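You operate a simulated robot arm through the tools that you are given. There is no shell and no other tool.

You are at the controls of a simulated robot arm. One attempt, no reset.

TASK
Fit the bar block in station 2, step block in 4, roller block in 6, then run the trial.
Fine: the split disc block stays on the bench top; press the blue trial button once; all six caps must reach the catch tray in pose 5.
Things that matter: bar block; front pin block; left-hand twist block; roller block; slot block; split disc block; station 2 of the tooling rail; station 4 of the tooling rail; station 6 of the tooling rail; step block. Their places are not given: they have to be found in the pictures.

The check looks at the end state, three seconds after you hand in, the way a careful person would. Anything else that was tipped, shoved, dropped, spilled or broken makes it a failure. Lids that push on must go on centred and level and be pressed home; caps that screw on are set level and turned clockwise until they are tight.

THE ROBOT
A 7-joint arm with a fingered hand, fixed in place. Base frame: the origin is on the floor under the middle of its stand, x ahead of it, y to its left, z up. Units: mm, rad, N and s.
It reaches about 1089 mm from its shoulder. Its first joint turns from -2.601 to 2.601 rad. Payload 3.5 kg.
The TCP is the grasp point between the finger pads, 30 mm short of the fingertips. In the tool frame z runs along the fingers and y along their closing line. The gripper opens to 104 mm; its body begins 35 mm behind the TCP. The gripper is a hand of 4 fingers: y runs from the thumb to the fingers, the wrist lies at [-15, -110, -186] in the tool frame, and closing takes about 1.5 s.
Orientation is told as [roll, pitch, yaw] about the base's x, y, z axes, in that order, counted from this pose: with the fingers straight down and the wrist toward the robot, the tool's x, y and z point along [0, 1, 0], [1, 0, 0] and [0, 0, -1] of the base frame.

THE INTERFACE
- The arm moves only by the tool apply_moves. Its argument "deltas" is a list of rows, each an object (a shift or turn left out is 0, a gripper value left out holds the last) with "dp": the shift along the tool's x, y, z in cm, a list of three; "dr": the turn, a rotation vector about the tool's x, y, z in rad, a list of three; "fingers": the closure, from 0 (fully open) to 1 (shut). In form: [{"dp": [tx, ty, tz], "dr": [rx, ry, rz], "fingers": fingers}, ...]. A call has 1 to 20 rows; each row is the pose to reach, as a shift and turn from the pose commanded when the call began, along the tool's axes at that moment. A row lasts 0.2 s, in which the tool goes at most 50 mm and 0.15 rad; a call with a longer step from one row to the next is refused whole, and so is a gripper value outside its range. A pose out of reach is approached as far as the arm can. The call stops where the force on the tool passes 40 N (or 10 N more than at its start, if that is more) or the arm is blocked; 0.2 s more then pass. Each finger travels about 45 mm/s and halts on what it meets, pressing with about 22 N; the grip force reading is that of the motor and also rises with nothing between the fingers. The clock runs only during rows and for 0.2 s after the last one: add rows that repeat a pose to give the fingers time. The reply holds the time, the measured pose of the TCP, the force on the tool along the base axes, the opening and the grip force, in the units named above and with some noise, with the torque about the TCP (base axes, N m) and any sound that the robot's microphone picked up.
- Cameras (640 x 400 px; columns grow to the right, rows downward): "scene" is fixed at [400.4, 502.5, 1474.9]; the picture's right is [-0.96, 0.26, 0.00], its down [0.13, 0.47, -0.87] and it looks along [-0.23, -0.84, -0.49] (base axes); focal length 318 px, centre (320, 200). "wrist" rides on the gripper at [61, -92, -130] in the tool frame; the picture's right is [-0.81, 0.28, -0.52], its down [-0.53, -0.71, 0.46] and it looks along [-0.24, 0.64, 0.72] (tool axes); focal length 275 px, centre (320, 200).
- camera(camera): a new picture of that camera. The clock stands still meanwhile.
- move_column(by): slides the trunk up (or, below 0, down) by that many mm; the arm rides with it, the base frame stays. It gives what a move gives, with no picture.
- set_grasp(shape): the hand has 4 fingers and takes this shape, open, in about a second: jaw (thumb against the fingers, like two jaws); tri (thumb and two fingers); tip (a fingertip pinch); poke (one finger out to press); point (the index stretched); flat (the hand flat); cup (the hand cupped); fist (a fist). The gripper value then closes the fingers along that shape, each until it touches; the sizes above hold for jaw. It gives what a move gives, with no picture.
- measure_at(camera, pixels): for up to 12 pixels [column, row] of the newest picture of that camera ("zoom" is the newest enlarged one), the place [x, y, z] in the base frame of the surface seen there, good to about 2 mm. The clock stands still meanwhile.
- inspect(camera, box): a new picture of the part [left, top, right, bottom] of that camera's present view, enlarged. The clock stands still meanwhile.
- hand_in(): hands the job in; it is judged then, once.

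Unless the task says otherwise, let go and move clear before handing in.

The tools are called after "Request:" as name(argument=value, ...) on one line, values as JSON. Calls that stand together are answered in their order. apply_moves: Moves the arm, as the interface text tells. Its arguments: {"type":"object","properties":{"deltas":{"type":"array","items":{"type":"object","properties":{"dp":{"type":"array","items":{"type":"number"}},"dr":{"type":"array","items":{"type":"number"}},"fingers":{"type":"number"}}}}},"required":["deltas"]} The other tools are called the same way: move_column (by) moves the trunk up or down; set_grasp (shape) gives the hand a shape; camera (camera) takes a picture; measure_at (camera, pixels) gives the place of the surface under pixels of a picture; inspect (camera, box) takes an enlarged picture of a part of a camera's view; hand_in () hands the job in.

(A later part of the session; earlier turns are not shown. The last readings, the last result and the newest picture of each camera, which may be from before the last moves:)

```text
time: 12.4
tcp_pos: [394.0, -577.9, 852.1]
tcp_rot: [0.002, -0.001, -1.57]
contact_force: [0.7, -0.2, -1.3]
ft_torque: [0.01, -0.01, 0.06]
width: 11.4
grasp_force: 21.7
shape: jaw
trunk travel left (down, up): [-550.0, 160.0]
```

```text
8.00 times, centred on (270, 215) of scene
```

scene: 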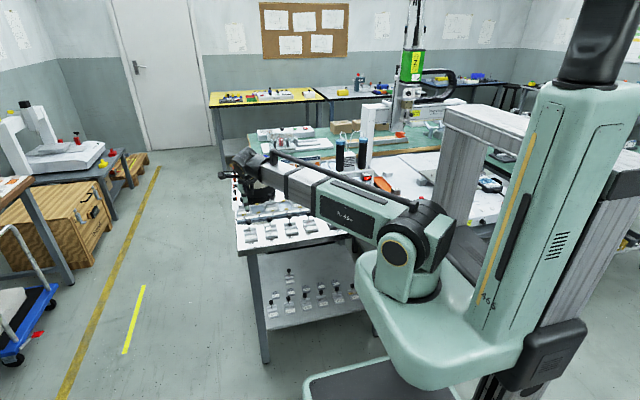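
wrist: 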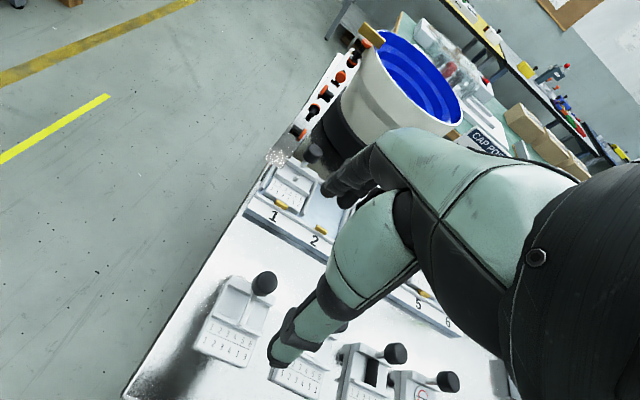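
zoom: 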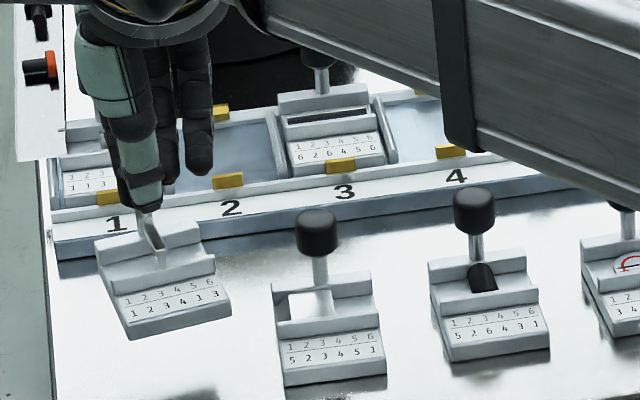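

The block is lifted cleanly (about 1.3 N). I'll measure its hanging pose at the visible corners.

Request:
inspect(camera="wrist", box=[220, 220, 330, 380])

Request:
measure_at(camera="zoom", pixels=[[205, 238], [385, 290], [180, 330], [360, 375], [195, 310], [365, 350], [215, 140], [255, 85], [240, 190], [330, 235], [335, 120], [262, 60]])

Request:
inspect(camera="scene", box=[245, 205, 275, 235])

```text
2.50 times, centred on (275, 300) of wrist
```

zoom: 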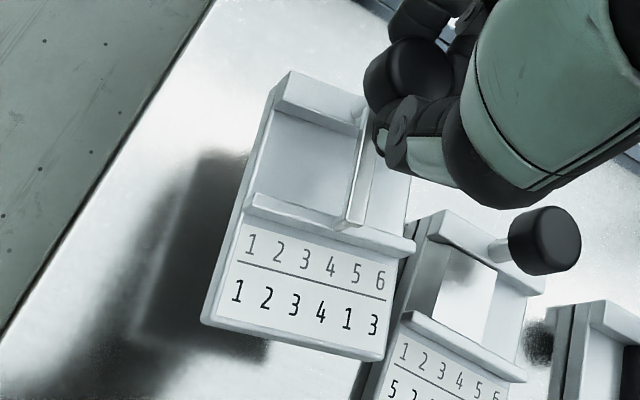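

```text
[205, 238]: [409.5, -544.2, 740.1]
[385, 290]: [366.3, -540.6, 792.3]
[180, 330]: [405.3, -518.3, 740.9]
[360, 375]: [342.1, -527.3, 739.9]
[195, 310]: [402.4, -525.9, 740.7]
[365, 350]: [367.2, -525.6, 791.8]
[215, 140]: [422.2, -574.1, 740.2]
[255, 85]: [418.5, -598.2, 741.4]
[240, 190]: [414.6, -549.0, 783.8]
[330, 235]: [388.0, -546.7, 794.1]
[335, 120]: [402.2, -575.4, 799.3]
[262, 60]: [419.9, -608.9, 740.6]
```

```text
13.33 times, centred on (260, 220) of scene
```

zoom: 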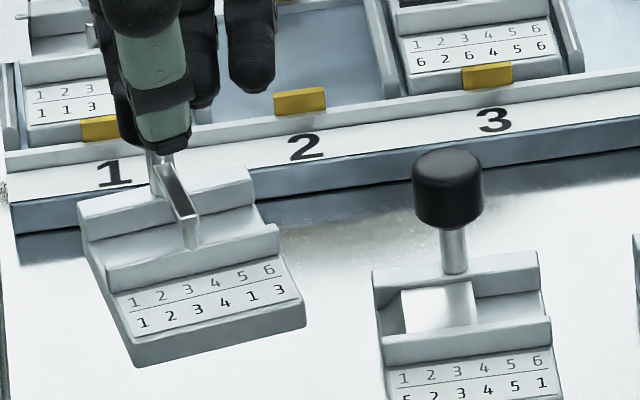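

Some of those pixels fell on the bench behind; I'll take a fresh zoom and pick points well inside the block's faces.

Request:
inspect(camera="wrist", box=[240, 240, 320, 370])

Request:
measure_at(camera="zoom", pixels=[[245, 200], [395, 245], [235, 260], [380, 300], [250, 100], [340, 120], [255, 75], [340, 105], [290, 20], [350, 45], [240, 175], [400, 220]])

Request:
inspect(camera="scene", box=[245, 205, 275, 235])

Request:
measure_at(camera="zoom", pixels=[[125, 295], [270, 258], [140, 335], [290, 295], [120, 275], [270, 238], [95, 205], [245, 172], [100, 240], [240, 210], [135, 350], [300, 312]])

```text
3.08 times, centred on (280, 305) of wrist
```

zoom: 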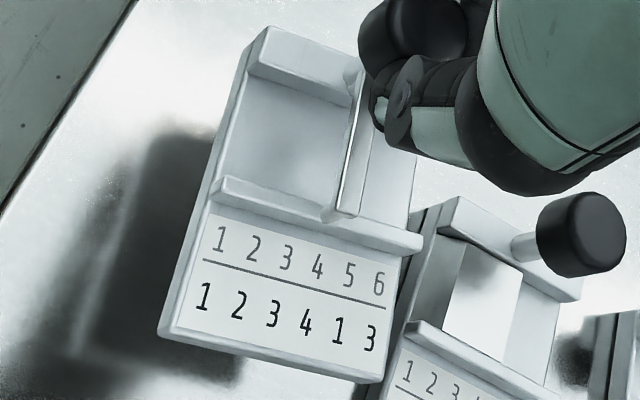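

```text
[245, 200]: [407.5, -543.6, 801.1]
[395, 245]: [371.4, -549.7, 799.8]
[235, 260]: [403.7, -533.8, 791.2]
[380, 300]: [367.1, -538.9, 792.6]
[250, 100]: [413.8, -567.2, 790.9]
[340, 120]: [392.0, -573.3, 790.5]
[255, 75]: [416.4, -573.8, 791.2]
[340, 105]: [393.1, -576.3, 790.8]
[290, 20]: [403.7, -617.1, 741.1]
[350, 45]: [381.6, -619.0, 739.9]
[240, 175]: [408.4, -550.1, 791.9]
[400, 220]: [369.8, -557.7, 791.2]
```

```text
13.33 times, centred on (260, 220) of scene
```

zoom: 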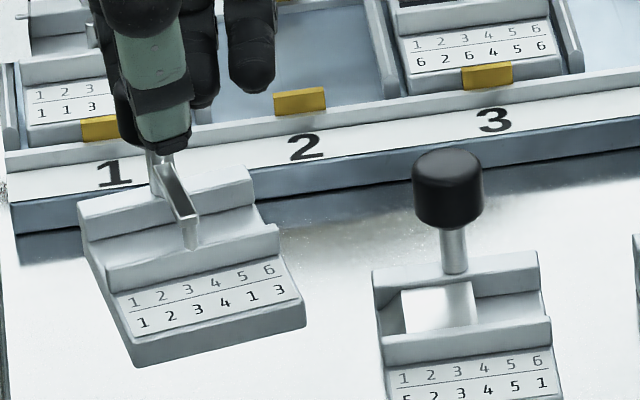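

```text
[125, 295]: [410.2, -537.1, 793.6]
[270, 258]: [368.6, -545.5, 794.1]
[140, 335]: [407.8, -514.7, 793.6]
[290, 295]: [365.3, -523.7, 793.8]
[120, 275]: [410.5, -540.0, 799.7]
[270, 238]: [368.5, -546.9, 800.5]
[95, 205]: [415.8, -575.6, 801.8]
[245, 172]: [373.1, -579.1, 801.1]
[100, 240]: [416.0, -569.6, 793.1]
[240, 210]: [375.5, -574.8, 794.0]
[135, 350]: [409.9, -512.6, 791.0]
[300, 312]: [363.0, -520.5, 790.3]
```

The block hangs level (z values match side to side and front to back) but yawed about +0.15 rad. I'll turn the tool by 0.15 about its z to square it to the rail and lift a little more, then re-measure.

Request:
apply_moves(deltas=[{"dp": [0, 0, -1.0], "dr": [0, 0, 0.05], "fingers": 1.0}, {"dp": [0, 0, -2.0], "dr": [0, 0, 0.1], "fingers": 1.0}, {"dp": [0, 0, -3.0], "dr": [0, 0, 0.15], "fingers": 1.0}, {"dp": [0, 0, -3.0], "dr": [0, 0, 0.15], "fingers": 1.0}])

Request:
inspect(camera="scene", box=[240, 190, 280, 225])

```text
time: 13.4
tcp_pos: [394.2, -579.7, 882.3]
tcp_rot: [0.0, 0.0, -1.721]
contact_force: [0.7, -0.8, -0.4]
ft_torque: [-0.02, 0.01, 0.01]
width: 11.6
grasp_force: 22.1
shape: jaw
trunk travel left (down, up): [-550.0, 160.0]
```

```text
11.43 times, centred on (260, 208) of scene
```

zoom: 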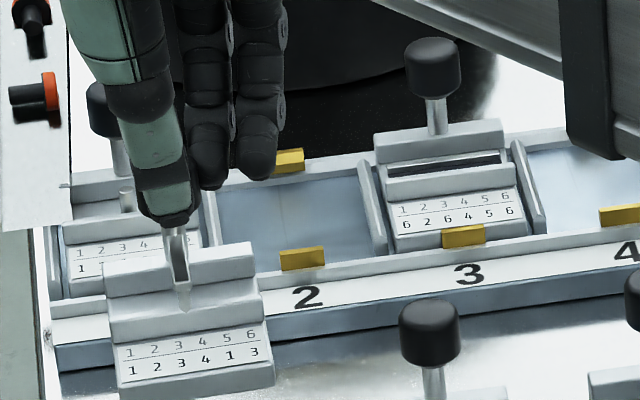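

Request:
measure_at(camera="zoom", pixels=[[118, 325], [262, 305], [125, 378], [268, 356], [112, 270], [250, 250], [112, 300], [250, 285], [122, 395], [270, 378], [125, 350], [265, 330]])

Request:
inspect(camera="wrist", box=[220, 200, 340, 370])

```text
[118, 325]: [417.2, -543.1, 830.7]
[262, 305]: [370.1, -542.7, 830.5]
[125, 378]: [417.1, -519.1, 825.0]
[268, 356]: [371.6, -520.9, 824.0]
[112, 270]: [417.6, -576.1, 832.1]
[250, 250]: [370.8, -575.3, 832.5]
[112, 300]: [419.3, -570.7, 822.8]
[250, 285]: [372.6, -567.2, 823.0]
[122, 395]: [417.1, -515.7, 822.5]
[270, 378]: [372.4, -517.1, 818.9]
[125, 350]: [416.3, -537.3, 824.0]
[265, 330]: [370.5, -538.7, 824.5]
```

```text
2.35 times, centred on (280, 285) of wrist
```

zoom: 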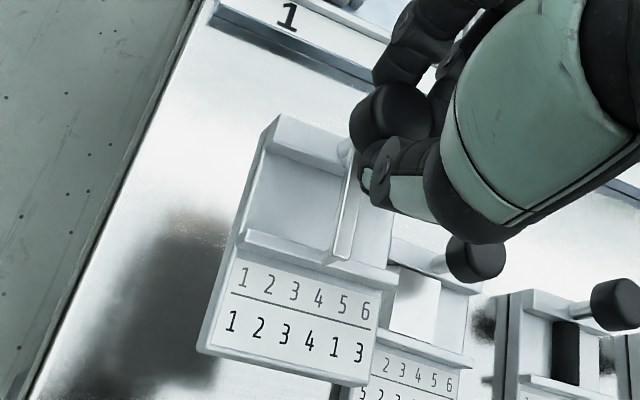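

The block is now square to the rail (x 371–417.3, yaw ≈ 0) and level. To get the exact target I'll measure the seated station-3 block and station 2's pocket in the same fashion.

Request:
inspect(camera="scene", box=[240, 190, 280, 225])

Request:
measure_at(camera="zoom", pixels=[[390, 192], [515, 173], [378, 155], [502, 132], [398, 215], [518, 195], [395, 238], [525, 220], [432, 60], [370, 165], [515, 145], [330, 185]])

Request:
measure_at(camera="zoom", pixels=[[210, 195], [220, 265], [365, 175], [380, 250], [290, 163], [300, 250], [270, 178], [270, 265], [225, 230], [370, 215], [385, 225], [530, 205]])

```text
11.43 times, centred on (260, 208) of scene
```

zoom: 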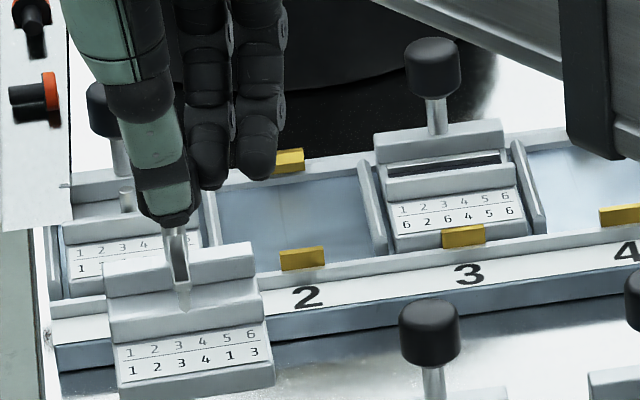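

```text
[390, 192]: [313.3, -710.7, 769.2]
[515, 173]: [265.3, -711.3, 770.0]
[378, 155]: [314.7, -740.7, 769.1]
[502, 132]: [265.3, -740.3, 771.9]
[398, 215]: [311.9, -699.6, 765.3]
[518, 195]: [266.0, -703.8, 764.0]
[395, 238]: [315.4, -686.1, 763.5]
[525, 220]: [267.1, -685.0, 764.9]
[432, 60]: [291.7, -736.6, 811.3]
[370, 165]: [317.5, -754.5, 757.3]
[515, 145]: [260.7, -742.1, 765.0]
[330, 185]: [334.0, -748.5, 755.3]
```

```text
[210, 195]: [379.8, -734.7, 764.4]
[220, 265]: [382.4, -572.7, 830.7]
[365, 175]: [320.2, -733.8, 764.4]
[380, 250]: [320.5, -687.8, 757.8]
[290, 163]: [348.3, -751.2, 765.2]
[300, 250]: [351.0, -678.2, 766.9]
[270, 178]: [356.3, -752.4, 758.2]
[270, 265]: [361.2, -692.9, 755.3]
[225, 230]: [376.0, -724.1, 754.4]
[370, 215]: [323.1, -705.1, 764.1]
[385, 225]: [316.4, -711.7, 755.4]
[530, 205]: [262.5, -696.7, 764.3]
```

The seated block 3 spans x 265.5–314 with its lip at y≈-711, z≈769.6, and the ribs put station 2's centre at x≈350. Before moving I'll check the fingers' sideways extent against the neighbouring knobs.

Request:
measure_at(camera="zoom", pixels=[[275, 150], [258, 170], [205, 180], [160, 210], [280, 60], [285, 30], [200, 100], [150, 150], [250, 100], [100, 50], [130, 110], [240, 20]])

Request:
inspect(camera="scene", box=[220, 130, 320, 210])

```text
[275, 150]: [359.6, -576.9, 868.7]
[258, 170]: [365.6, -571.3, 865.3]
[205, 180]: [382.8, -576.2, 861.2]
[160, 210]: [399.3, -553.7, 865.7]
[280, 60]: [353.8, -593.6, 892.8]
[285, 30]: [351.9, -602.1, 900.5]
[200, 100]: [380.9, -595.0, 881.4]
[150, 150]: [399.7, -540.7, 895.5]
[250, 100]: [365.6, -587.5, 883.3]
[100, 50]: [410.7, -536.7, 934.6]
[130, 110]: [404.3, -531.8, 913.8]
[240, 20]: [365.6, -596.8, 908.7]
```

```text
5.00 times, centred on (270, 170) of scene
```

zoom: 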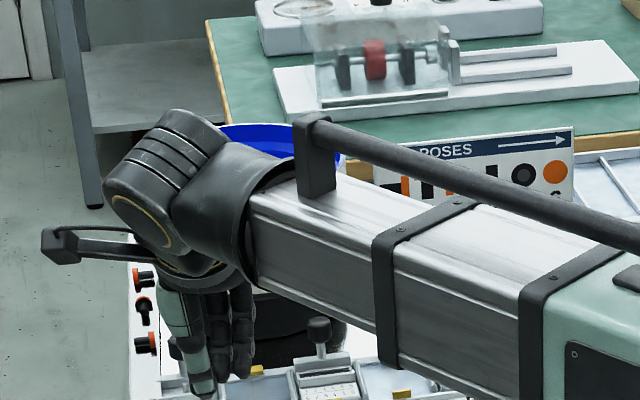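

The outer finger reaches about 42 mm to -x of the TCP, leaving roughly 8 mm to the neighbouring knob, which is acceptable. I'll carry the block at this height to above station 2.

Request:
apply_moves(deltas=[{"dp": [-0.4, 3.6, 0], "fingers": 1.0}, {"dp": [-0.8, 7.2, 0], "fingers": 1.0}, {"dp": [-1.2, 10.8, 0], "fingers": 1.0}, {"dp": [-1.6, 14.2, 0], "fingers": 1.0}, {"dp": [-1.88, 17.12, 0], "fingers": 1.0}, {"dp": [-1.88, 17.12, 0], "fingers": 1.0}, {"dp": [-1.88, 17.12, 0], "fingers": 1.0}])

Request:
inspect(camera="scene", box=[230, 170, 290, 215])

Request:
inspect(camera="wrist", box=[200, 160, 360, 370])

```text
time: 15.0
tcp_pos: [348.9, -744.1, 881.8]
tcp_rot: [0.001, 0.0, -1.72]
contact_force: [0.2, -0.8, -0.9]
ft_torque: [-0.04, -0.02, -0.02]
width: 11.1
grasp_force: 21.3
shape: jaw
trunk travel left (down, up): [-550.0, 160.0]
```

```text
8.89 times, centred on (260, 192) of scene
```

zoom: 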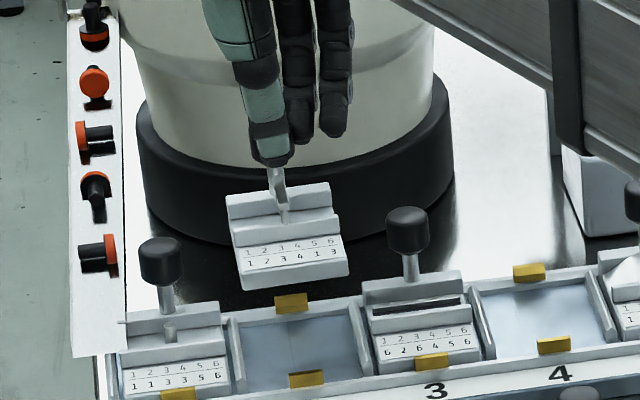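

```text
1.90 times, centred on (280, 265) of wrist
```

zoom: 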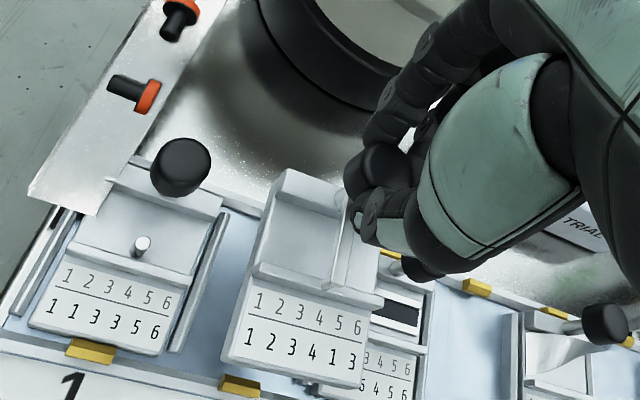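

The block hovers above station 2. I'll measure its pose relative to the pocket and the seated neighbours.

Request:
inspect(camera="scene", box=[240, 180, 280, 215])

Request:
measure_at(camera="zoom", pixels=[[192, 237], [330, 215], [185, 205], [325, 182], [195, 270], [335, 250], [203, 310], [345, 285], [210, 325], [348, 300], [185, 190], [320, 172]])

```text
11.43 times, centred on (260, 198) of scene
```

zoom: 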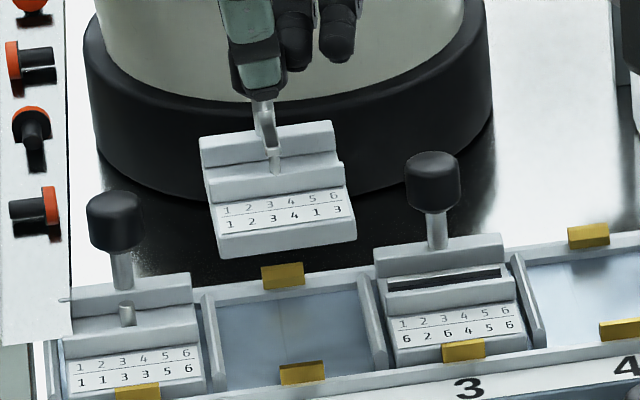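

```text
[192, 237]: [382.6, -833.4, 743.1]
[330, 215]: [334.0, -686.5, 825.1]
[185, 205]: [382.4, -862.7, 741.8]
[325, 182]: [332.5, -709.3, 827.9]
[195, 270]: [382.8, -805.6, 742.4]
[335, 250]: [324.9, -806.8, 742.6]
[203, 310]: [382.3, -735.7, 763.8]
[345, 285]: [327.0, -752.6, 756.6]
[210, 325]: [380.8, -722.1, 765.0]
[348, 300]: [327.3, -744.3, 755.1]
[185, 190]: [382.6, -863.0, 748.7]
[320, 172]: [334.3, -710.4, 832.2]
```

My pixels missed the block in this zoom; its corners are near (202,140), (333,125), (210,185), (343,168), (217,235) and (355,213). I'll re-measure at those.

Request:
measure_at(camera="zoom", pixels=[[206, 158], [330, 138], [213, 192], [340, 172], [218, 232], [352, 212], [222, 250], [354, 235], [225, 213], [345, 196], [380, 265], [502, 243]])

Request:
measure_at(camera="zoom", pixels=[[390, 308], [515, 285], [395, 340], [520, 318], [398, 355], [522, 335], [66, 350], [200, 335], [62, 305], [192, 285], [209, 310], [370, 290]])

```text
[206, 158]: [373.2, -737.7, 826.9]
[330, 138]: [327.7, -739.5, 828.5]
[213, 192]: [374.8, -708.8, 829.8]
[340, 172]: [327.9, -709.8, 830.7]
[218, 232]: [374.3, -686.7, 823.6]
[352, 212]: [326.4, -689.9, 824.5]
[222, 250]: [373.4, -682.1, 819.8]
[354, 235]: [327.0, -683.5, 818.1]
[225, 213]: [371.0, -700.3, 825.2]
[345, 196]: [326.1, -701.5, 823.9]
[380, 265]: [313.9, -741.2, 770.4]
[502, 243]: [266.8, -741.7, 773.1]
```

```text
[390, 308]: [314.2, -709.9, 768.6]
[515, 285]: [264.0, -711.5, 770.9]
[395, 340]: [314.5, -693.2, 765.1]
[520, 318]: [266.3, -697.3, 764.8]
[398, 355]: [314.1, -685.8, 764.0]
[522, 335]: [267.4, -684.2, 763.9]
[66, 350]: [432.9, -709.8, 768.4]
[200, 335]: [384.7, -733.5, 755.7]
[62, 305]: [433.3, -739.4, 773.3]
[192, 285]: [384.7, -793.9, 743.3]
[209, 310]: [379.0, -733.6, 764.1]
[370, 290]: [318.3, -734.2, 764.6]
```

The held block is centred at x≈350.6 with its lip about 1.5–2.5 mm short of the seated line in y, so I'll correct (-0.8,-2.0) and lower to about 12 mm above seating.

Request:
apply_moves(deltas=[{"dp": [-0.05, 0.2, 1.2], "fingers": 1.0}, {"dp": [-0.05, 0.2, 2.4], "fingers": 1.0}, {"dp": [-0.05, 0.2, 3.6], "fingers": 1.0}, {"dp": [-0.05, 0.2, 4.7], "fingers": 1.0}, {"dp": [-0.05, 0.2, 4.7], "fingers": 1.0}])

Request:
inspect(camera="scene", box=[240, 180, 280, 215])

Request:
inspect(camera="wrist", box=[220, 200, 360, 390])

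```text
time: 16.2
tcp_pos: [348.6, -746.7, 835.9]
tcp_rot: [0.0, 0.001, -1.722]
contact_force: [-0.7, -0.7, -1.2]
ft_torque: [-0.02, -0.03, 0.01]
width: 11.3
grasp_force: 21.9
shape: jaw
trunk travel left (down, up): [-550.0, 160.0]
```

```text
11.43 times, centred on (260, 198) of scene
```

zoom: 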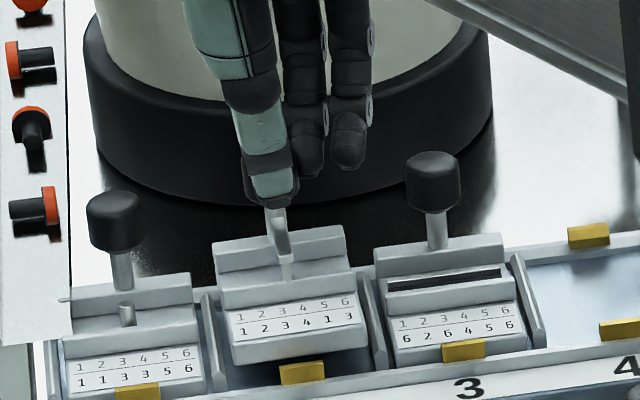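

```text
2.11 times, centred on (290, 295) of wrist
```

zoom: 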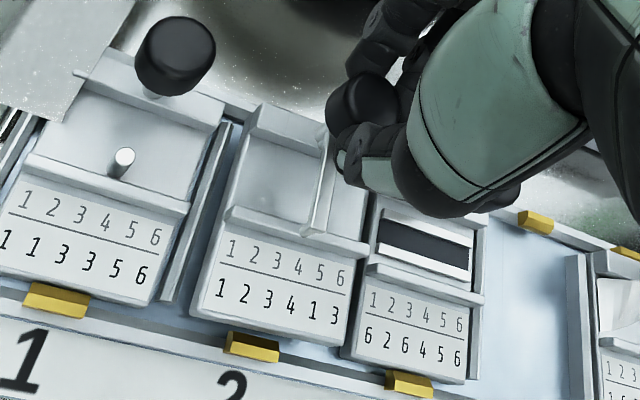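

Request:
measure_at(camera="zoom", pixels=[[232, 208], [360, 248], [195, 300], [345, 340], [250, 118], [320, 145], [28, 155], [180, 210], [375, 268], [475, 298], [225, 128], [170, 295]])

Request:
inspect(camera="scene", box=[250, 190, 280, 220])

Request:
measure_at(camera="zoom", pixels=[[135, 172], [285, 150], [128, 140], [278, 115], [148, 220], [298, 195], [155, 240], [300, 212], [330, 165], [480, 138], [345, 240], [490, 215]])

```text
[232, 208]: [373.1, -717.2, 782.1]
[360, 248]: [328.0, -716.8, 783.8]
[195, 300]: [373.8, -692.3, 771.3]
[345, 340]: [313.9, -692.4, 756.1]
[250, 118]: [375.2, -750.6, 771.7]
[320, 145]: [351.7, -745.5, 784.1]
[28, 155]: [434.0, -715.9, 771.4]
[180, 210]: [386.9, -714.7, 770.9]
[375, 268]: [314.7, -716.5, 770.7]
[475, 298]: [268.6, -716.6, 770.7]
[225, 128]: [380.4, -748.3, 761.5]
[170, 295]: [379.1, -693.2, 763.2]
```

```text
13.33 times, centred on (265, 205) of scene
```

zoom: 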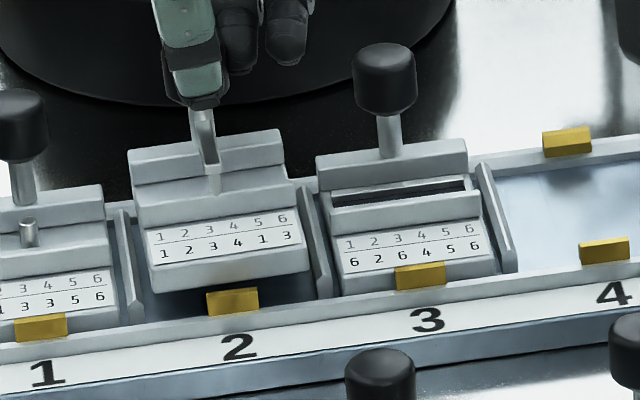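

```text
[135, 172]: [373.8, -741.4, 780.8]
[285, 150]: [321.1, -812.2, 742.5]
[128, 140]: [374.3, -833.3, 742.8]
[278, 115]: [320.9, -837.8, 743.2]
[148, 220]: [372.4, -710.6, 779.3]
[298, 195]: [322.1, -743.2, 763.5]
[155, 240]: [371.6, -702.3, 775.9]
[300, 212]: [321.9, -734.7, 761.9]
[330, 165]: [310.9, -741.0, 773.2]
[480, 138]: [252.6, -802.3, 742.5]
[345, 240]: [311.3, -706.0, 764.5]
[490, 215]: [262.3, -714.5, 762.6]
```

The held lip at (373–328, -717, 783) lines up within a millimetre with the seated lips at y≈-716 and sits 12 mm above them. I'll lower it in small steps until it meets the floor.

Request:
apply_moves(deltas=[{"dp": [0, 0, 0.4], "fingers": 1.0}, {"dp": [0, 0, 0.8], "fingers": 1.0}, {"dp": [0, 0, 1.1], "fingers": 1.0}, {"dp": [0, 0, 1.3], "fingers": 1.0}, {"dp": [0, 0, 1.4], "fingers": 1.0}, {"dp": [0, 0, 1.5], "fingers": 1.0}])

Request:
inspect(camera="wrist", box=[220, 200, 360, 390])

Request:
inspect(camera="scene", box=[250, 190, 280, 220])

```text
time: 17.6
tcp_pos: [349.5, -746.5, 821.7]
tcp_rot: [0.001, -0.004, -1.721]
contact_force: [-0.9, -0.6, 17.7]
ft_torque: [-0.07, 0.04, -0.06]
width: 12.0
grasp_force: 22.0
shape: jaw
trunk travel left (down, up): [-550.0, 160.0]
```

```text
2.11 times, centred on (290, 295) of wrist
```

zoom: 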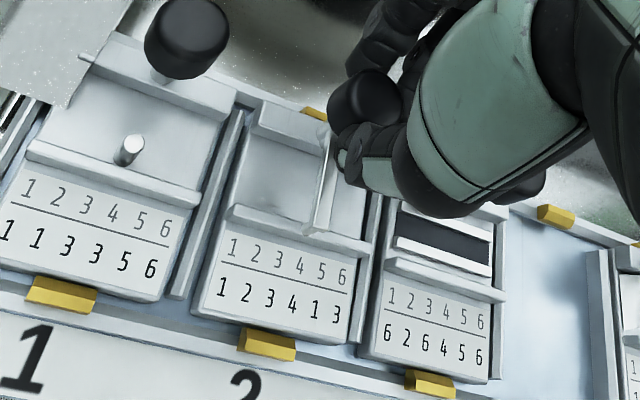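

```text
13.33 times, centred on (265, 205) of scene
```

zoom: 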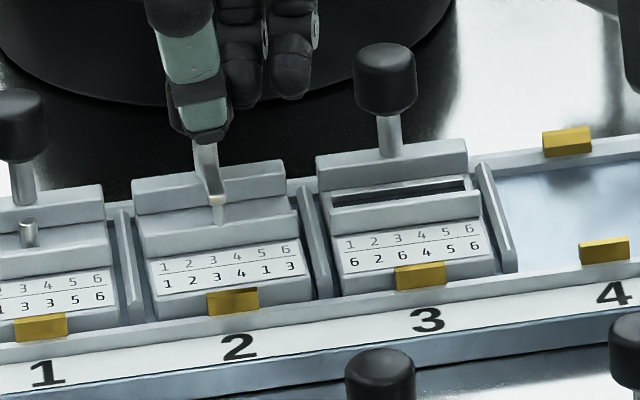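

There's 17.7 N of upward force at TCP z 821.7 and the block looks down in its pocket, with the front clip at zoom (232,300). I'll compare its surface heights with its neighbours.

Request:
measure_at(camera="zoom", pixels=[[145, 235], [295, 212], [155, 290], [300, 262], [140, 195], [280, 172], [335, 210], [478, 188], [345, 265], [490, 240], [325, 172], [465, 152]])

Request:
inspect(camera="wrist", box=[220, 200, 360, 390])

Request:
measure_at(camera="zoom", pixels=[[235, 212], [365, 250], [205, 300], [340, 335], [255, 125], [320, 145], [35, 150], [190, 198], [390, 265], [495, 295], [25, 250], [370, 340]])

```text
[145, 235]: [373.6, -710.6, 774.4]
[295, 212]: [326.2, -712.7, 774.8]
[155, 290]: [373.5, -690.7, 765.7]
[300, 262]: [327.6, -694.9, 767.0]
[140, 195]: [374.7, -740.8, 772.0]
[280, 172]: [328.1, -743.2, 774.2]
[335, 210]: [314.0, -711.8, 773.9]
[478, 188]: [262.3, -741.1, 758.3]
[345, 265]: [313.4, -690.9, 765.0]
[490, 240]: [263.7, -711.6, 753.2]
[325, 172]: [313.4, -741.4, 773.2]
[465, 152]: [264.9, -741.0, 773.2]
```

```text
2.11 times, centred on (290, 295) of wrist
```

zoom: 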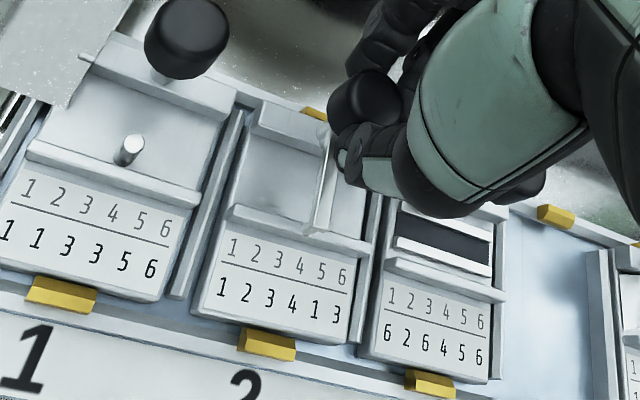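

```text
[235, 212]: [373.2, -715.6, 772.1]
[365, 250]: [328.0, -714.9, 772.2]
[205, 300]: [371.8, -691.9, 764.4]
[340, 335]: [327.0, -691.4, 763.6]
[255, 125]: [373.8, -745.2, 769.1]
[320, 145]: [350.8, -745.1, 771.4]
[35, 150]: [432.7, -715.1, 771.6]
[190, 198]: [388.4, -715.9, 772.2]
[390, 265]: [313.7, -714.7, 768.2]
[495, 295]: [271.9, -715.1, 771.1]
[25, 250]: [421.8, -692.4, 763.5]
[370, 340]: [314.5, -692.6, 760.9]
```

The lip heights (772 for block 2 against 771.6–772.2 for station 1) say it is down at the seated level. I'll press a few millimetres more to make sure it is home and listen for a click.

Request:
apply_moves(deltas=[{"dp": [0, 0, 0.1], "fingers": 1.0}, {"dp": [0, 0, 0.2], "fingers": 1.0}, {"dp": [0, 0, 0.3], "fingers": 1.0}, {"dp": [0, 0, 0.4], "fingers": 1.0}])

Request:
inspect(camera="scene", box=[250, 190, 280, 220])

```text
time: 18.6
tcp_pos: [349.0, -746.0, 820.1]
tcp_rot: [0.002, -0.003, -1.72]
contact_force: [-1.4, 1.3, 36.5]
ft_torque: [-0.11, -0.05, -0.02]
width: 13.7
grasp_force: 21.9
shape: jaw
trunk travel left (down, up): [-550.0, 160.0]
```

```text
13.33 times, centred on (265, 205) of scene
```

zoom: 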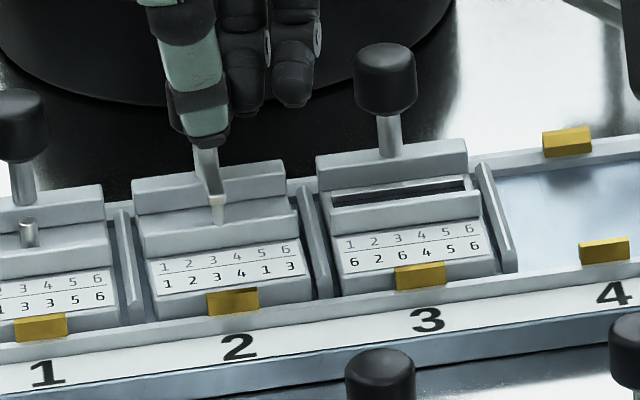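

The block didn't move under 36 N, so it is fully home. I'll relieve the load, open partway, and rise straight up.

Request:
apply_moves(deltas=[{"dp": [0, 0, -0.4], "fingers": 1.0}, {"dp": [0, 0, -0.4], "fingers": 0.85}, {"dp": [0, 0, -0.4], "fingers": 0.7}, {"dp": [0, 0, -0.4], "fingers": 0.55}, {"dp": [0, 0, -0.4], "fingers": 0.45}, {"dp": [0, 0, -0.4], "fingers": 0.45}, {"dp": [0, 0, -0.4], "fingers": 0.45}, {"dp": [0, 0, -2.0], "fingers": 0.45}, {"dp": [0, 0, -5.0], "fingers": 0.45}, {"dp": [0, 0, -8.0], "fingers": 0.45}, {"dp": [0, 0, -8.0], "fingers": 0.45}])

Request:
inspect(camera="scene", box=[240, 180, 290, 220])

Request:
inspect(camera="wrist", box=[200, 160, 380, 390])

```text
time: 21.0
tcp_pos: [347.4, -746.8, 897.4]
tcp_rot: [-0.001, -0.002, -1.721]
contact_force: [0.1, 0.1, -0.1]
ft_torque: [-0.05, 0.0, -0.02]
width: 56.6
grasp_force: 0.0
shape: jaw
trunk travel left (down, up): [-550.0, 160.0]
```

```text
10.00 times, centred on (265, 200) of scene
```

zoom: 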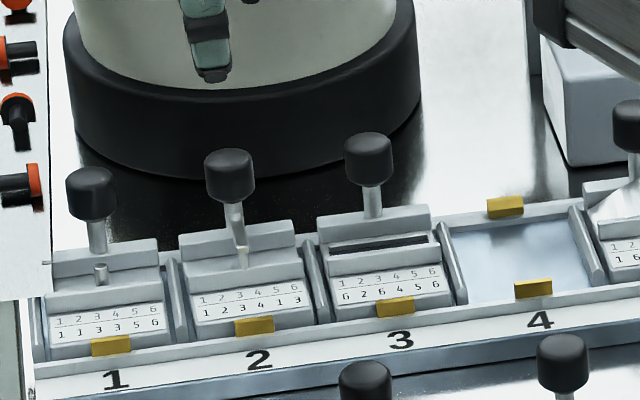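

```text
1.74 times, centred on (290, 275) of wrist
```

zoom: 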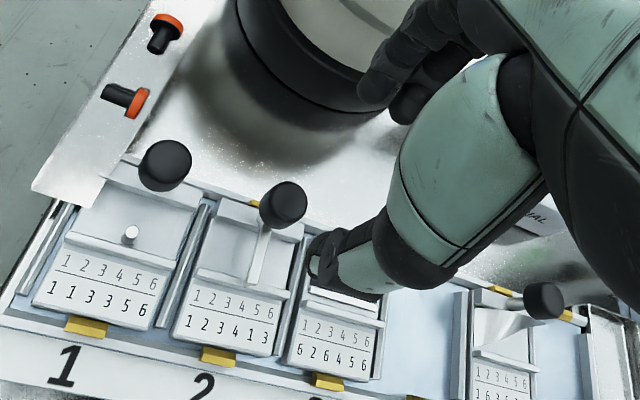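

Block 2 is seated in line with its neighbours and untouched. Next I'll return the yaw to -1.57 and move above the step block's knob at about (315.5,-576.8).

Request:
apply_moves(deltas=[{"dp": [-1.1, -3.2, 0], "dr": [0, 0, -0.03], "fingers": 0.45}, {"dp": [-2.2, -6.5, 0], "dr": [0, 0, -0.06], "fingers": 0.45}, {"dp": [-3.4, -9.8, 0], "dr": [0, 0, -0.1], "fingers": 0.45}, {"dp": [-4.6, -13.1, 0], "dr": [0, 0, -0.13], "fingers": 0.45}, {"dp": [-5.7, -16.33, 0], "dr": [0, 0, -0.15], "fingers": 0.45}, {"dp": [-5.7, -16.33, 0], "dr": [0, 0, -0.15], "fingers": 0.45}])

Request:
inspect(camera="scene", box=[250, 190, 310, 245])

Request:
inspect(camera="wrist", box=[200, 180, 360, 390])

```text
time: 22.4
tcp_pos: [315.9, -577.4, 897.5]
tcp_rot: [-0.001, 0.001, -1.571]
contact_force: [-0.9, 0.4, 0.1]
ft_torque: [-0.03, -0.02, 0.02]
width: 56.8
grasp_force: 0.0
shape: jaw
trunk travel left (down, up): [-550.0, 160.0]
```

```text
7.27 times, centred on (280, 218) of scene
```

zoom: 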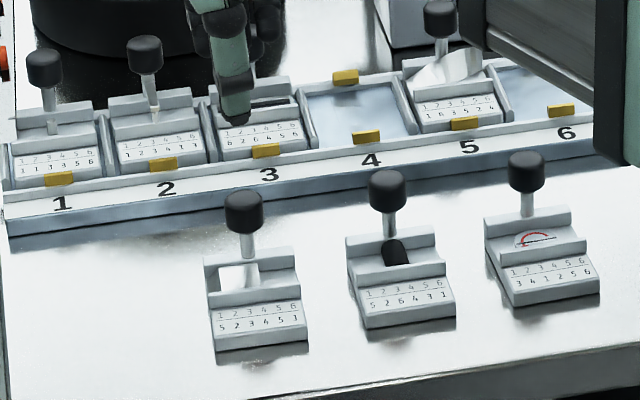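

```text
1.90 times, centred on (280, 285) of wrist
```

zoom: 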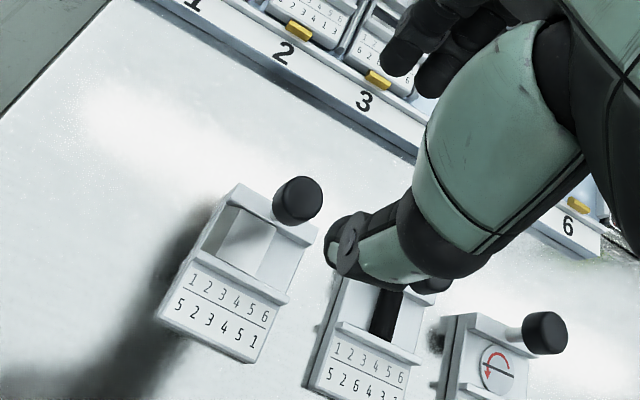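

The step block's knob is at zoom (300,200), and the fourth block clearly shows a disc with a split line, so it is the split disc. I'll measure the step block's knob and edges.

Request:
measure_at(camera="zoom", pixels=[[305, 193], [295, 185], [320, 200], [200, 262], [285, 298], [170, 315], [255, 352], [240, 195], [300, 228], [190, 285], [270, 318], [300, 200]])

Request:
inspect(camera="scene", box=[260, 205, 300, 240])

Request:
measure_at(camera="zoom", pixels=[[175, 205], [165, 200], [190, 200], [130, 295], [260, 280], [125, 265], [255, 245], [135, 330], [265, 312], [135, 345], [265, 330], [115, 270]])

```text
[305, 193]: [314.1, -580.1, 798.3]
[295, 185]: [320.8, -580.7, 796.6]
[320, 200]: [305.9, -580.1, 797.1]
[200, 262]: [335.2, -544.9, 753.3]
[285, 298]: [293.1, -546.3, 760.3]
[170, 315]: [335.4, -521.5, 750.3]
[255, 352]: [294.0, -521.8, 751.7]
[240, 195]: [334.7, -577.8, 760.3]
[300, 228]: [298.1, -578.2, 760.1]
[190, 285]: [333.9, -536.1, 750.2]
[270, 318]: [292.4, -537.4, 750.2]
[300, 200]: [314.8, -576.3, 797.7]
```

```text
11.43 times, centred on (280, 222) of scene
```

zoom: 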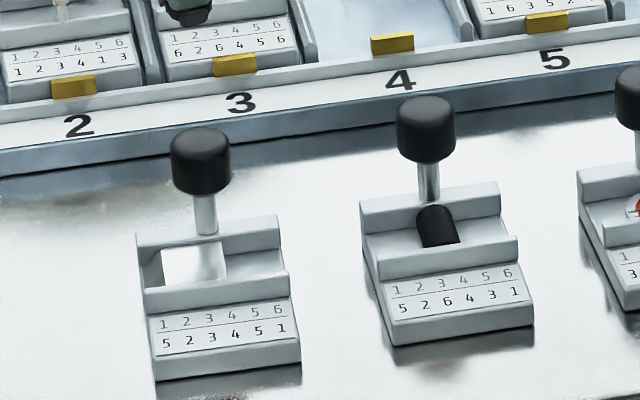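

```text
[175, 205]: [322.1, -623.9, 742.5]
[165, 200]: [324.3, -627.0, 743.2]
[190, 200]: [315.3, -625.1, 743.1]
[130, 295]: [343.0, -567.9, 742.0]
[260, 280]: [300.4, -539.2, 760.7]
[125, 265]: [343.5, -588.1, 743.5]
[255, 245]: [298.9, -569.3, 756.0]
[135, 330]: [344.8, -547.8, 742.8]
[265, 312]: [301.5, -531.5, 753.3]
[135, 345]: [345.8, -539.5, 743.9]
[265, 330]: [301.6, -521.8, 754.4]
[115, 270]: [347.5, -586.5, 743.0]
```

The step block is square (lip y -545 to -546) with its knob near (315,-578). I'll descend to z≈813 with the hand half open, then close on the knob head.

Request:
apply_moves(deltas=[{"dp": [-0.05, 0.05, 3.0], "fingers": 0.4}, {"dp": [-0.05, 0.05, 6.0], "fingers": 0.4}, {"dp": [-0.05, 0.05, 8.0], "fingers": 0.4}, {"dp": [-0.05, 0.05, 8.45], "fingers": 0.4}, {"dp": [-0.05, 0.05, 8.45], "fingers": 0.4}])

Request:
inspect(camera="wrist", box=[220, 200, 360, 390])

Request:
inspect(camera="scene", box=[250, 190, 310, 245])

```text
time: 23.6
tcp_pos: [317.3, -577.5, 811.9]
tcp_rot: [0.0, 0.0, -1.572]
contact_force: [-0.6, -0.5, 0.4]
ft_torque: [0.0, 0.01, -0.01]
width: 62.1
grasp_force: 0.0
shape: jaw
trunk travel left (down, up): [-550.0, 160.0]
```

```text
2.11 times, centred on (290, 295) of wrist
```

zoom: 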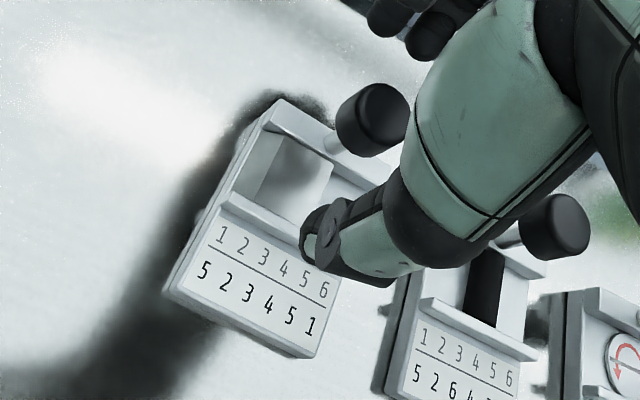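

```text
7.27 times, centred on (280, 218) of scene
```

zoom: 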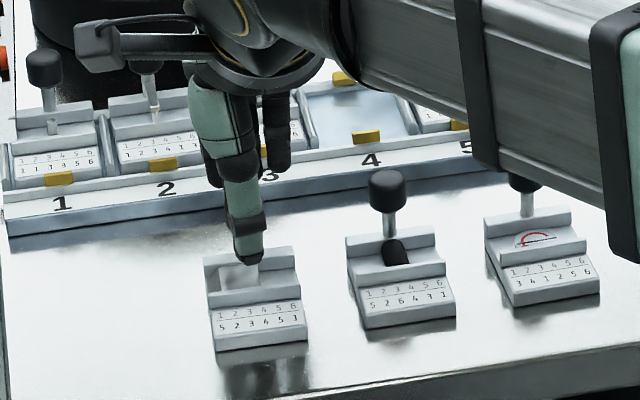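

The knob at zoom (375,120) lies between thumb and fingers without contact. I'll close on it.

Request:
apply_moves(deltas=[{"fingers": 0.55}, {"fingers": 0.65}, {"fingers": 0.75}, {"fingers": 0.85}, {"fingers": 1.0}, {"fingers": 1.0}, {"fingers": 1.0}, {"fingers": 1.0}])

Request:
inspect(camera="wrist", box=[220, 200, 360, 390])

Request:
inspect(camera="scene", box=[250, 190, 310, 245])

```text
time: 25.4
tcp_pos: [316.7, -578.1, 811.9]
tcp_rot: [0.0, 0.0, -1.571]
contact_force: [-0.8, -0.6, -0.1]
ft_torque: [0.0, -0.02, -0.01]
width: 12.5
grasp_force: 22.0
shape: jaw
trunk travel left (down, up): [-550.0, 160.0]
```

```text
2.11 times, centred on (290, 295) of wrist
```

zoom: 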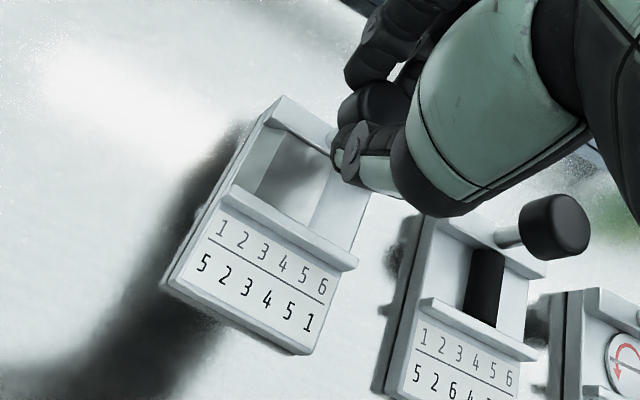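

```text
7.27 times, centred on (280, 218) of scene
```

zoom: 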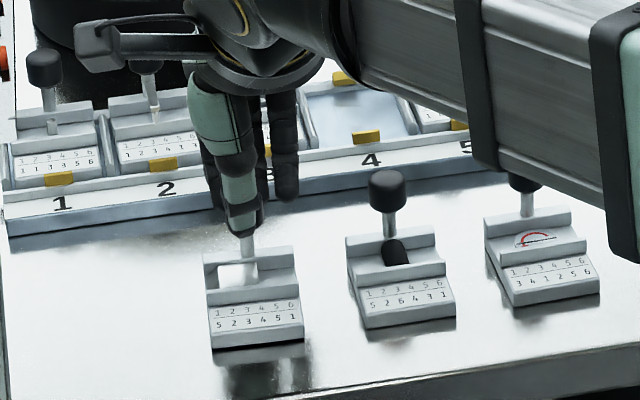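

The grip holds the knob at 22 N with the block barely moved. I'll lift 70 mm and measure its hanging pose.

Request:
apply_moves(deltas=[{"dp": [0, 0, -0.5], "fingers": 1.0}, {"dp": [0, 0, -1.5], "fingers": 1.0}, {"dp": [0, 0, -3.0], "fingers": 1.0}, {"dp": [0, 0, -5.0], "fingers": 1.0}, {"dp": [0, 0, -7.0], "fingers": 1.0}, {"dp": [0, 0, -7.0], "fingers": 1.0}, {"dp": [0, 0, -7.0], "fingers": 1.0}])

Request:
inspect(camera="scene", box=[265, 195, 295, 225])

Request:
inspect(camera="wrist", box=[220, 200, 340, 370])

```text
time: 27.0
tcp_pos: [316.3, -577.2, 882.2]
tcp_rot: [-0.001, 0.0, -1.571]
contact_force: [0.3, -0.6, -1.1]
ft_torque: [-0.01, 0.01, -0.02]
width: 12.5
grasp_force: 21.9
shape: jaw
trunk travel left (down, up): [-550.0, 160.0]
```

```text
13.33 times, centred on (280, 210) of scene
```

zoom: 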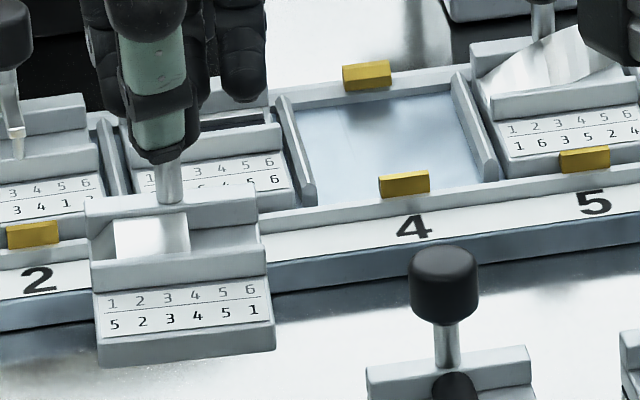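

```text
2.35 times, centred on (280, 285) of wrist
```

zoom: 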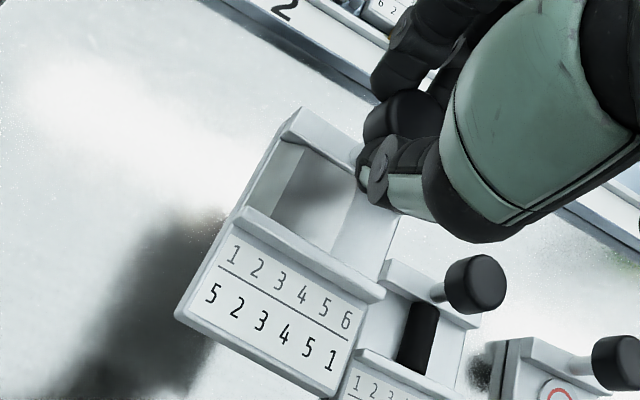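

The block hangs level with a small yaw. I'll measure matching corner pairs to get the exact yaw and centre.

Request:
measure_at(camera="zoom", pixels=[[240, 215], [375, 290], [185, 310], [325, 385], [275, 135], [345, 170], [225, 245], [360, 318], [215, 285], [345, 350], [250, 225], [350, 280]])

Request:
inspect(camera="scene", box=[265, 195, 295, 225])

Request:
measure_at(camera="zoom", pixels=[[93, 275], [262, 255], [98, 345], [272, 325], [98, 358], [274, 342], [90, 225], [255, 205], [95, 285], [263, 270], [100, 335], [268, 315]])

```text
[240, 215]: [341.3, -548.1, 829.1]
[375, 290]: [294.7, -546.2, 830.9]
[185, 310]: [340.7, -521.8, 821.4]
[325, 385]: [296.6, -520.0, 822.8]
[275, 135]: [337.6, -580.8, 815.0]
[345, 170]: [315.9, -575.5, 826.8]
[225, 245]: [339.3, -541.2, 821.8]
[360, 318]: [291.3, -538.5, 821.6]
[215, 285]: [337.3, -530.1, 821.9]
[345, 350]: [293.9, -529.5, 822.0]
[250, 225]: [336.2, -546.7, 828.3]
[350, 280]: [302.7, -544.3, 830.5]
```

```text
13.33 times, centred on (280, 210) of scene
```

zoom: 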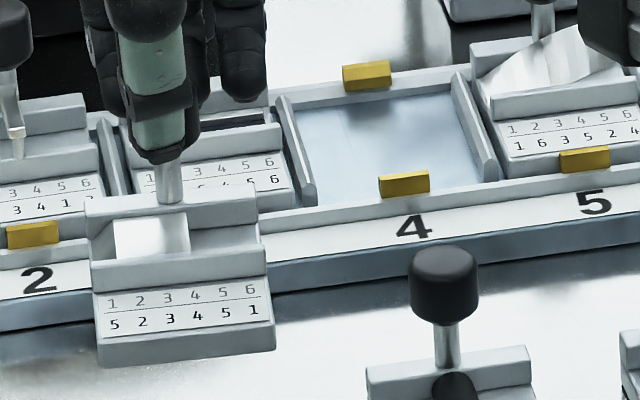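

```text
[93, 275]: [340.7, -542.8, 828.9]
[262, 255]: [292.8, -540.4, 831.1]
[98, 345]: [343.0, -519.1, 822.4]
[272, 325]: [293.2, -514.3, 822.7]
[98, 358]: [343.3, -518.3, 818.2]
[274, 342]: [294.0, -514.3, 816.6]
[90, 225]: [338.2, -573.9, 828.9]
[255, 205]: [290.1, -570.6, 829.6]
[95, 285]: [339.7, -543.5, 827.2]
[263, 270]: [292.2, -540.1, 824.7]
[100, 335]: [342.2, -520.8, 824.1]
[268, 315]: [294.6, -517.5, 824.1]
```

The yaw is about -0.065 rad and the block is level. I'll raise it 15 mm, turn the tool by -0.065 about its z, and carry it to above station 4 (x first, then y).

Request:
apply_moves(deltas=[{"dp": [-1.5, 0, -0.8], "dr": [0, 0, -0.03], "fingers": 1.0}, {"dp": [-4.5, 0, -1.5], "dr": [0, 0, -0.065], "fingers": 1.0}, {"dp": [-8.0, 1.5, -1.5], "dr": [0, 0, -0.065], "fingers": 1.0}, {"dp": [-8.47, 5.0, -1.5], "dr": [0, 0, -0.065], "fingers": 1.0}, {"dp": [-8.47, 9.0, -1.5], "dr": [0, 0, -0.065], "fingers": 1.0}, {"dp": [-8.47, 13.0, -1.5], "dr": [0, 0, -0.065], "fingers": 1.0}, {"dp": [-8.47, 16.0, -1.5], "dr": [0, 0, -0.065], "fingers": 1.0}, {"dp": [-8.47, 16.9, -1.5], "dr": [0, 0, -0.065], "fingers": 1.0}, {"dp": [-8.47, 16.9, -1.5], "dr": [0, 0, -0.065], "fingers": 1.0}])

Request:
inspect(camera="scene", box=[255, 170, 305, 210])

Request:
inspect(camera="wrist", box=[200, 180, 360, 390])

```text
time: 29.0
tcp_pos: [231.3, -747.6, 897.7]
tcp_rot: [0.001, 0.002, -1.506]
contact_force: [-0.2, 0.3, -1.0]
ft_torque: [-0.03, 0.0, -0.04]
width: 12.1
grasp_force: 21.8
shape: jaw
trunk travel left (down, up): [-550.0, 160.0]
```

```text
10.00 times, centred on (280, 190) of scene
```

zoom: 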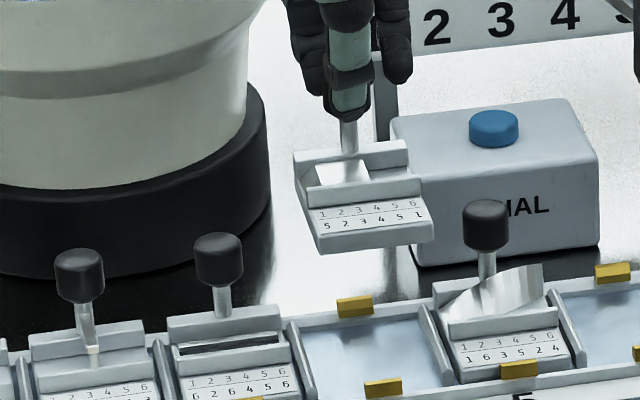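

```text
1.90 times, centred on (280, 285) of wrist
```

zoom: 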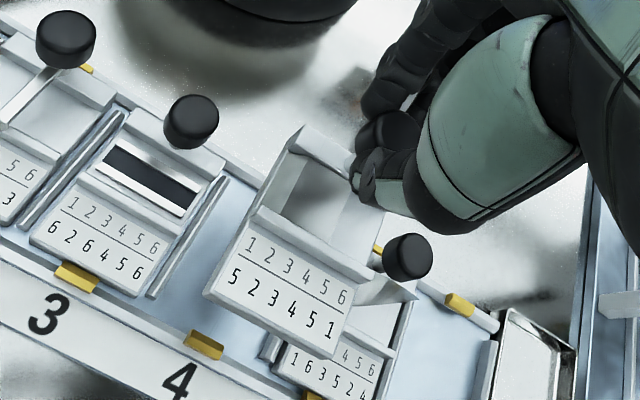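

The step block hovers over station 4 between the knobs of 3 and 5. I'll measure its pose against the neighbours.

Request:
inspect(camera="scene", box=[270, 175, 310, 210])

Request:
measure_at(camera="zoom", pixels=[[165, 190], [300, 165], [170, 215], [303, 192], [185, 260], [318, 235], [190, 277], [318, 258], [345, 345], [458, 322], [180, 225], [305, 203]])

Request:
inspect(camera="wrist", box=[200, 180, 360, 390])

Request:
measure_at(camera="zoom", pixels=[[258, 215], [365, 275], [85, 182], [180, 232], [215, 290], [330, 345], [300, 140], [225, 270], [340, 318], [110, 150], [285, 180], [290, 340]])

```text
11.43 times, centred on (290, 192) of scene
```

zoom: 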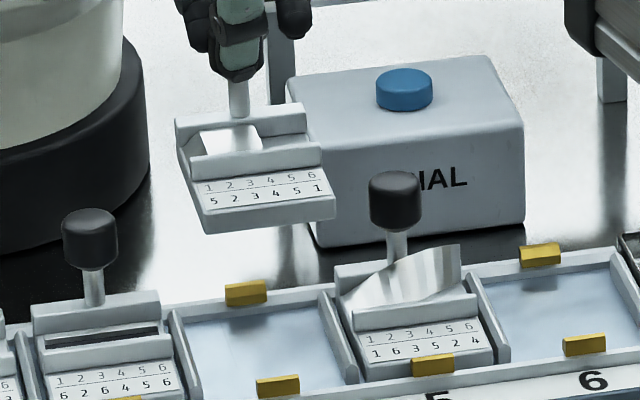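

```text
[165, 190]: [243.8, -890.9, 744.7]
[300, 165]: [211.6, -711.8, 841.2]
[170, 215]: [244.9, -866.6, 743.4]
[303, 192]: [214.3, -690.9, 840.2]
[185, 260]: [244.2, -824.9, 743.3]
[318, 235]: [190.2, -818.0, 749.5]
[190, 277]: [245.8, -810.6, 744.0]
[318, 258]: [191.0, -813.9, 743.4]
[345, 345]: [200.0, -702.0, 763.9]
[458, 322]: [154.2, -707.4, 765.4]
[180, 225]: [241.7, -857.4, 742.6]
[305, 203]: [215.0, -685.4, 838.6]
```

```text
1.90 times, centred on (280, 285) of wrist
```

zoom: 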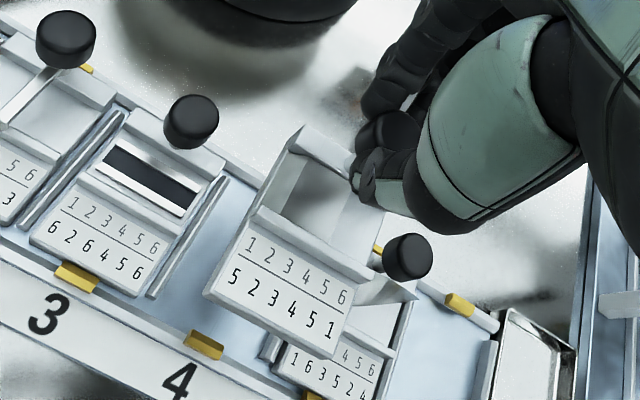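

```text
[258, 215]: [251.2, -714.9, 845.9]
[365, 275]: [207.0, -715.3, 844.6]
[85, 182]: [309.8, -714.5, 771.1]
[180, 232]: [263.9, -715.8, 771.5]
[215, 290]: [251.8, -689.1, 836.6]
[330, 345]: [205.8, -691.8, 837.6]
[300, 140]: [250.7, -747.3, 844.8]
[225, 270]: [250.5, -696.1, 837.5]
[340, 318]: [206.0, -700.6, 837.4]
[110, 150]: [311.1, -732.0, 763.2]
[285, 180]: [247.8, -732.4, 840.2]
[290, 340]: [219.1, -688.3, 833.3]
```

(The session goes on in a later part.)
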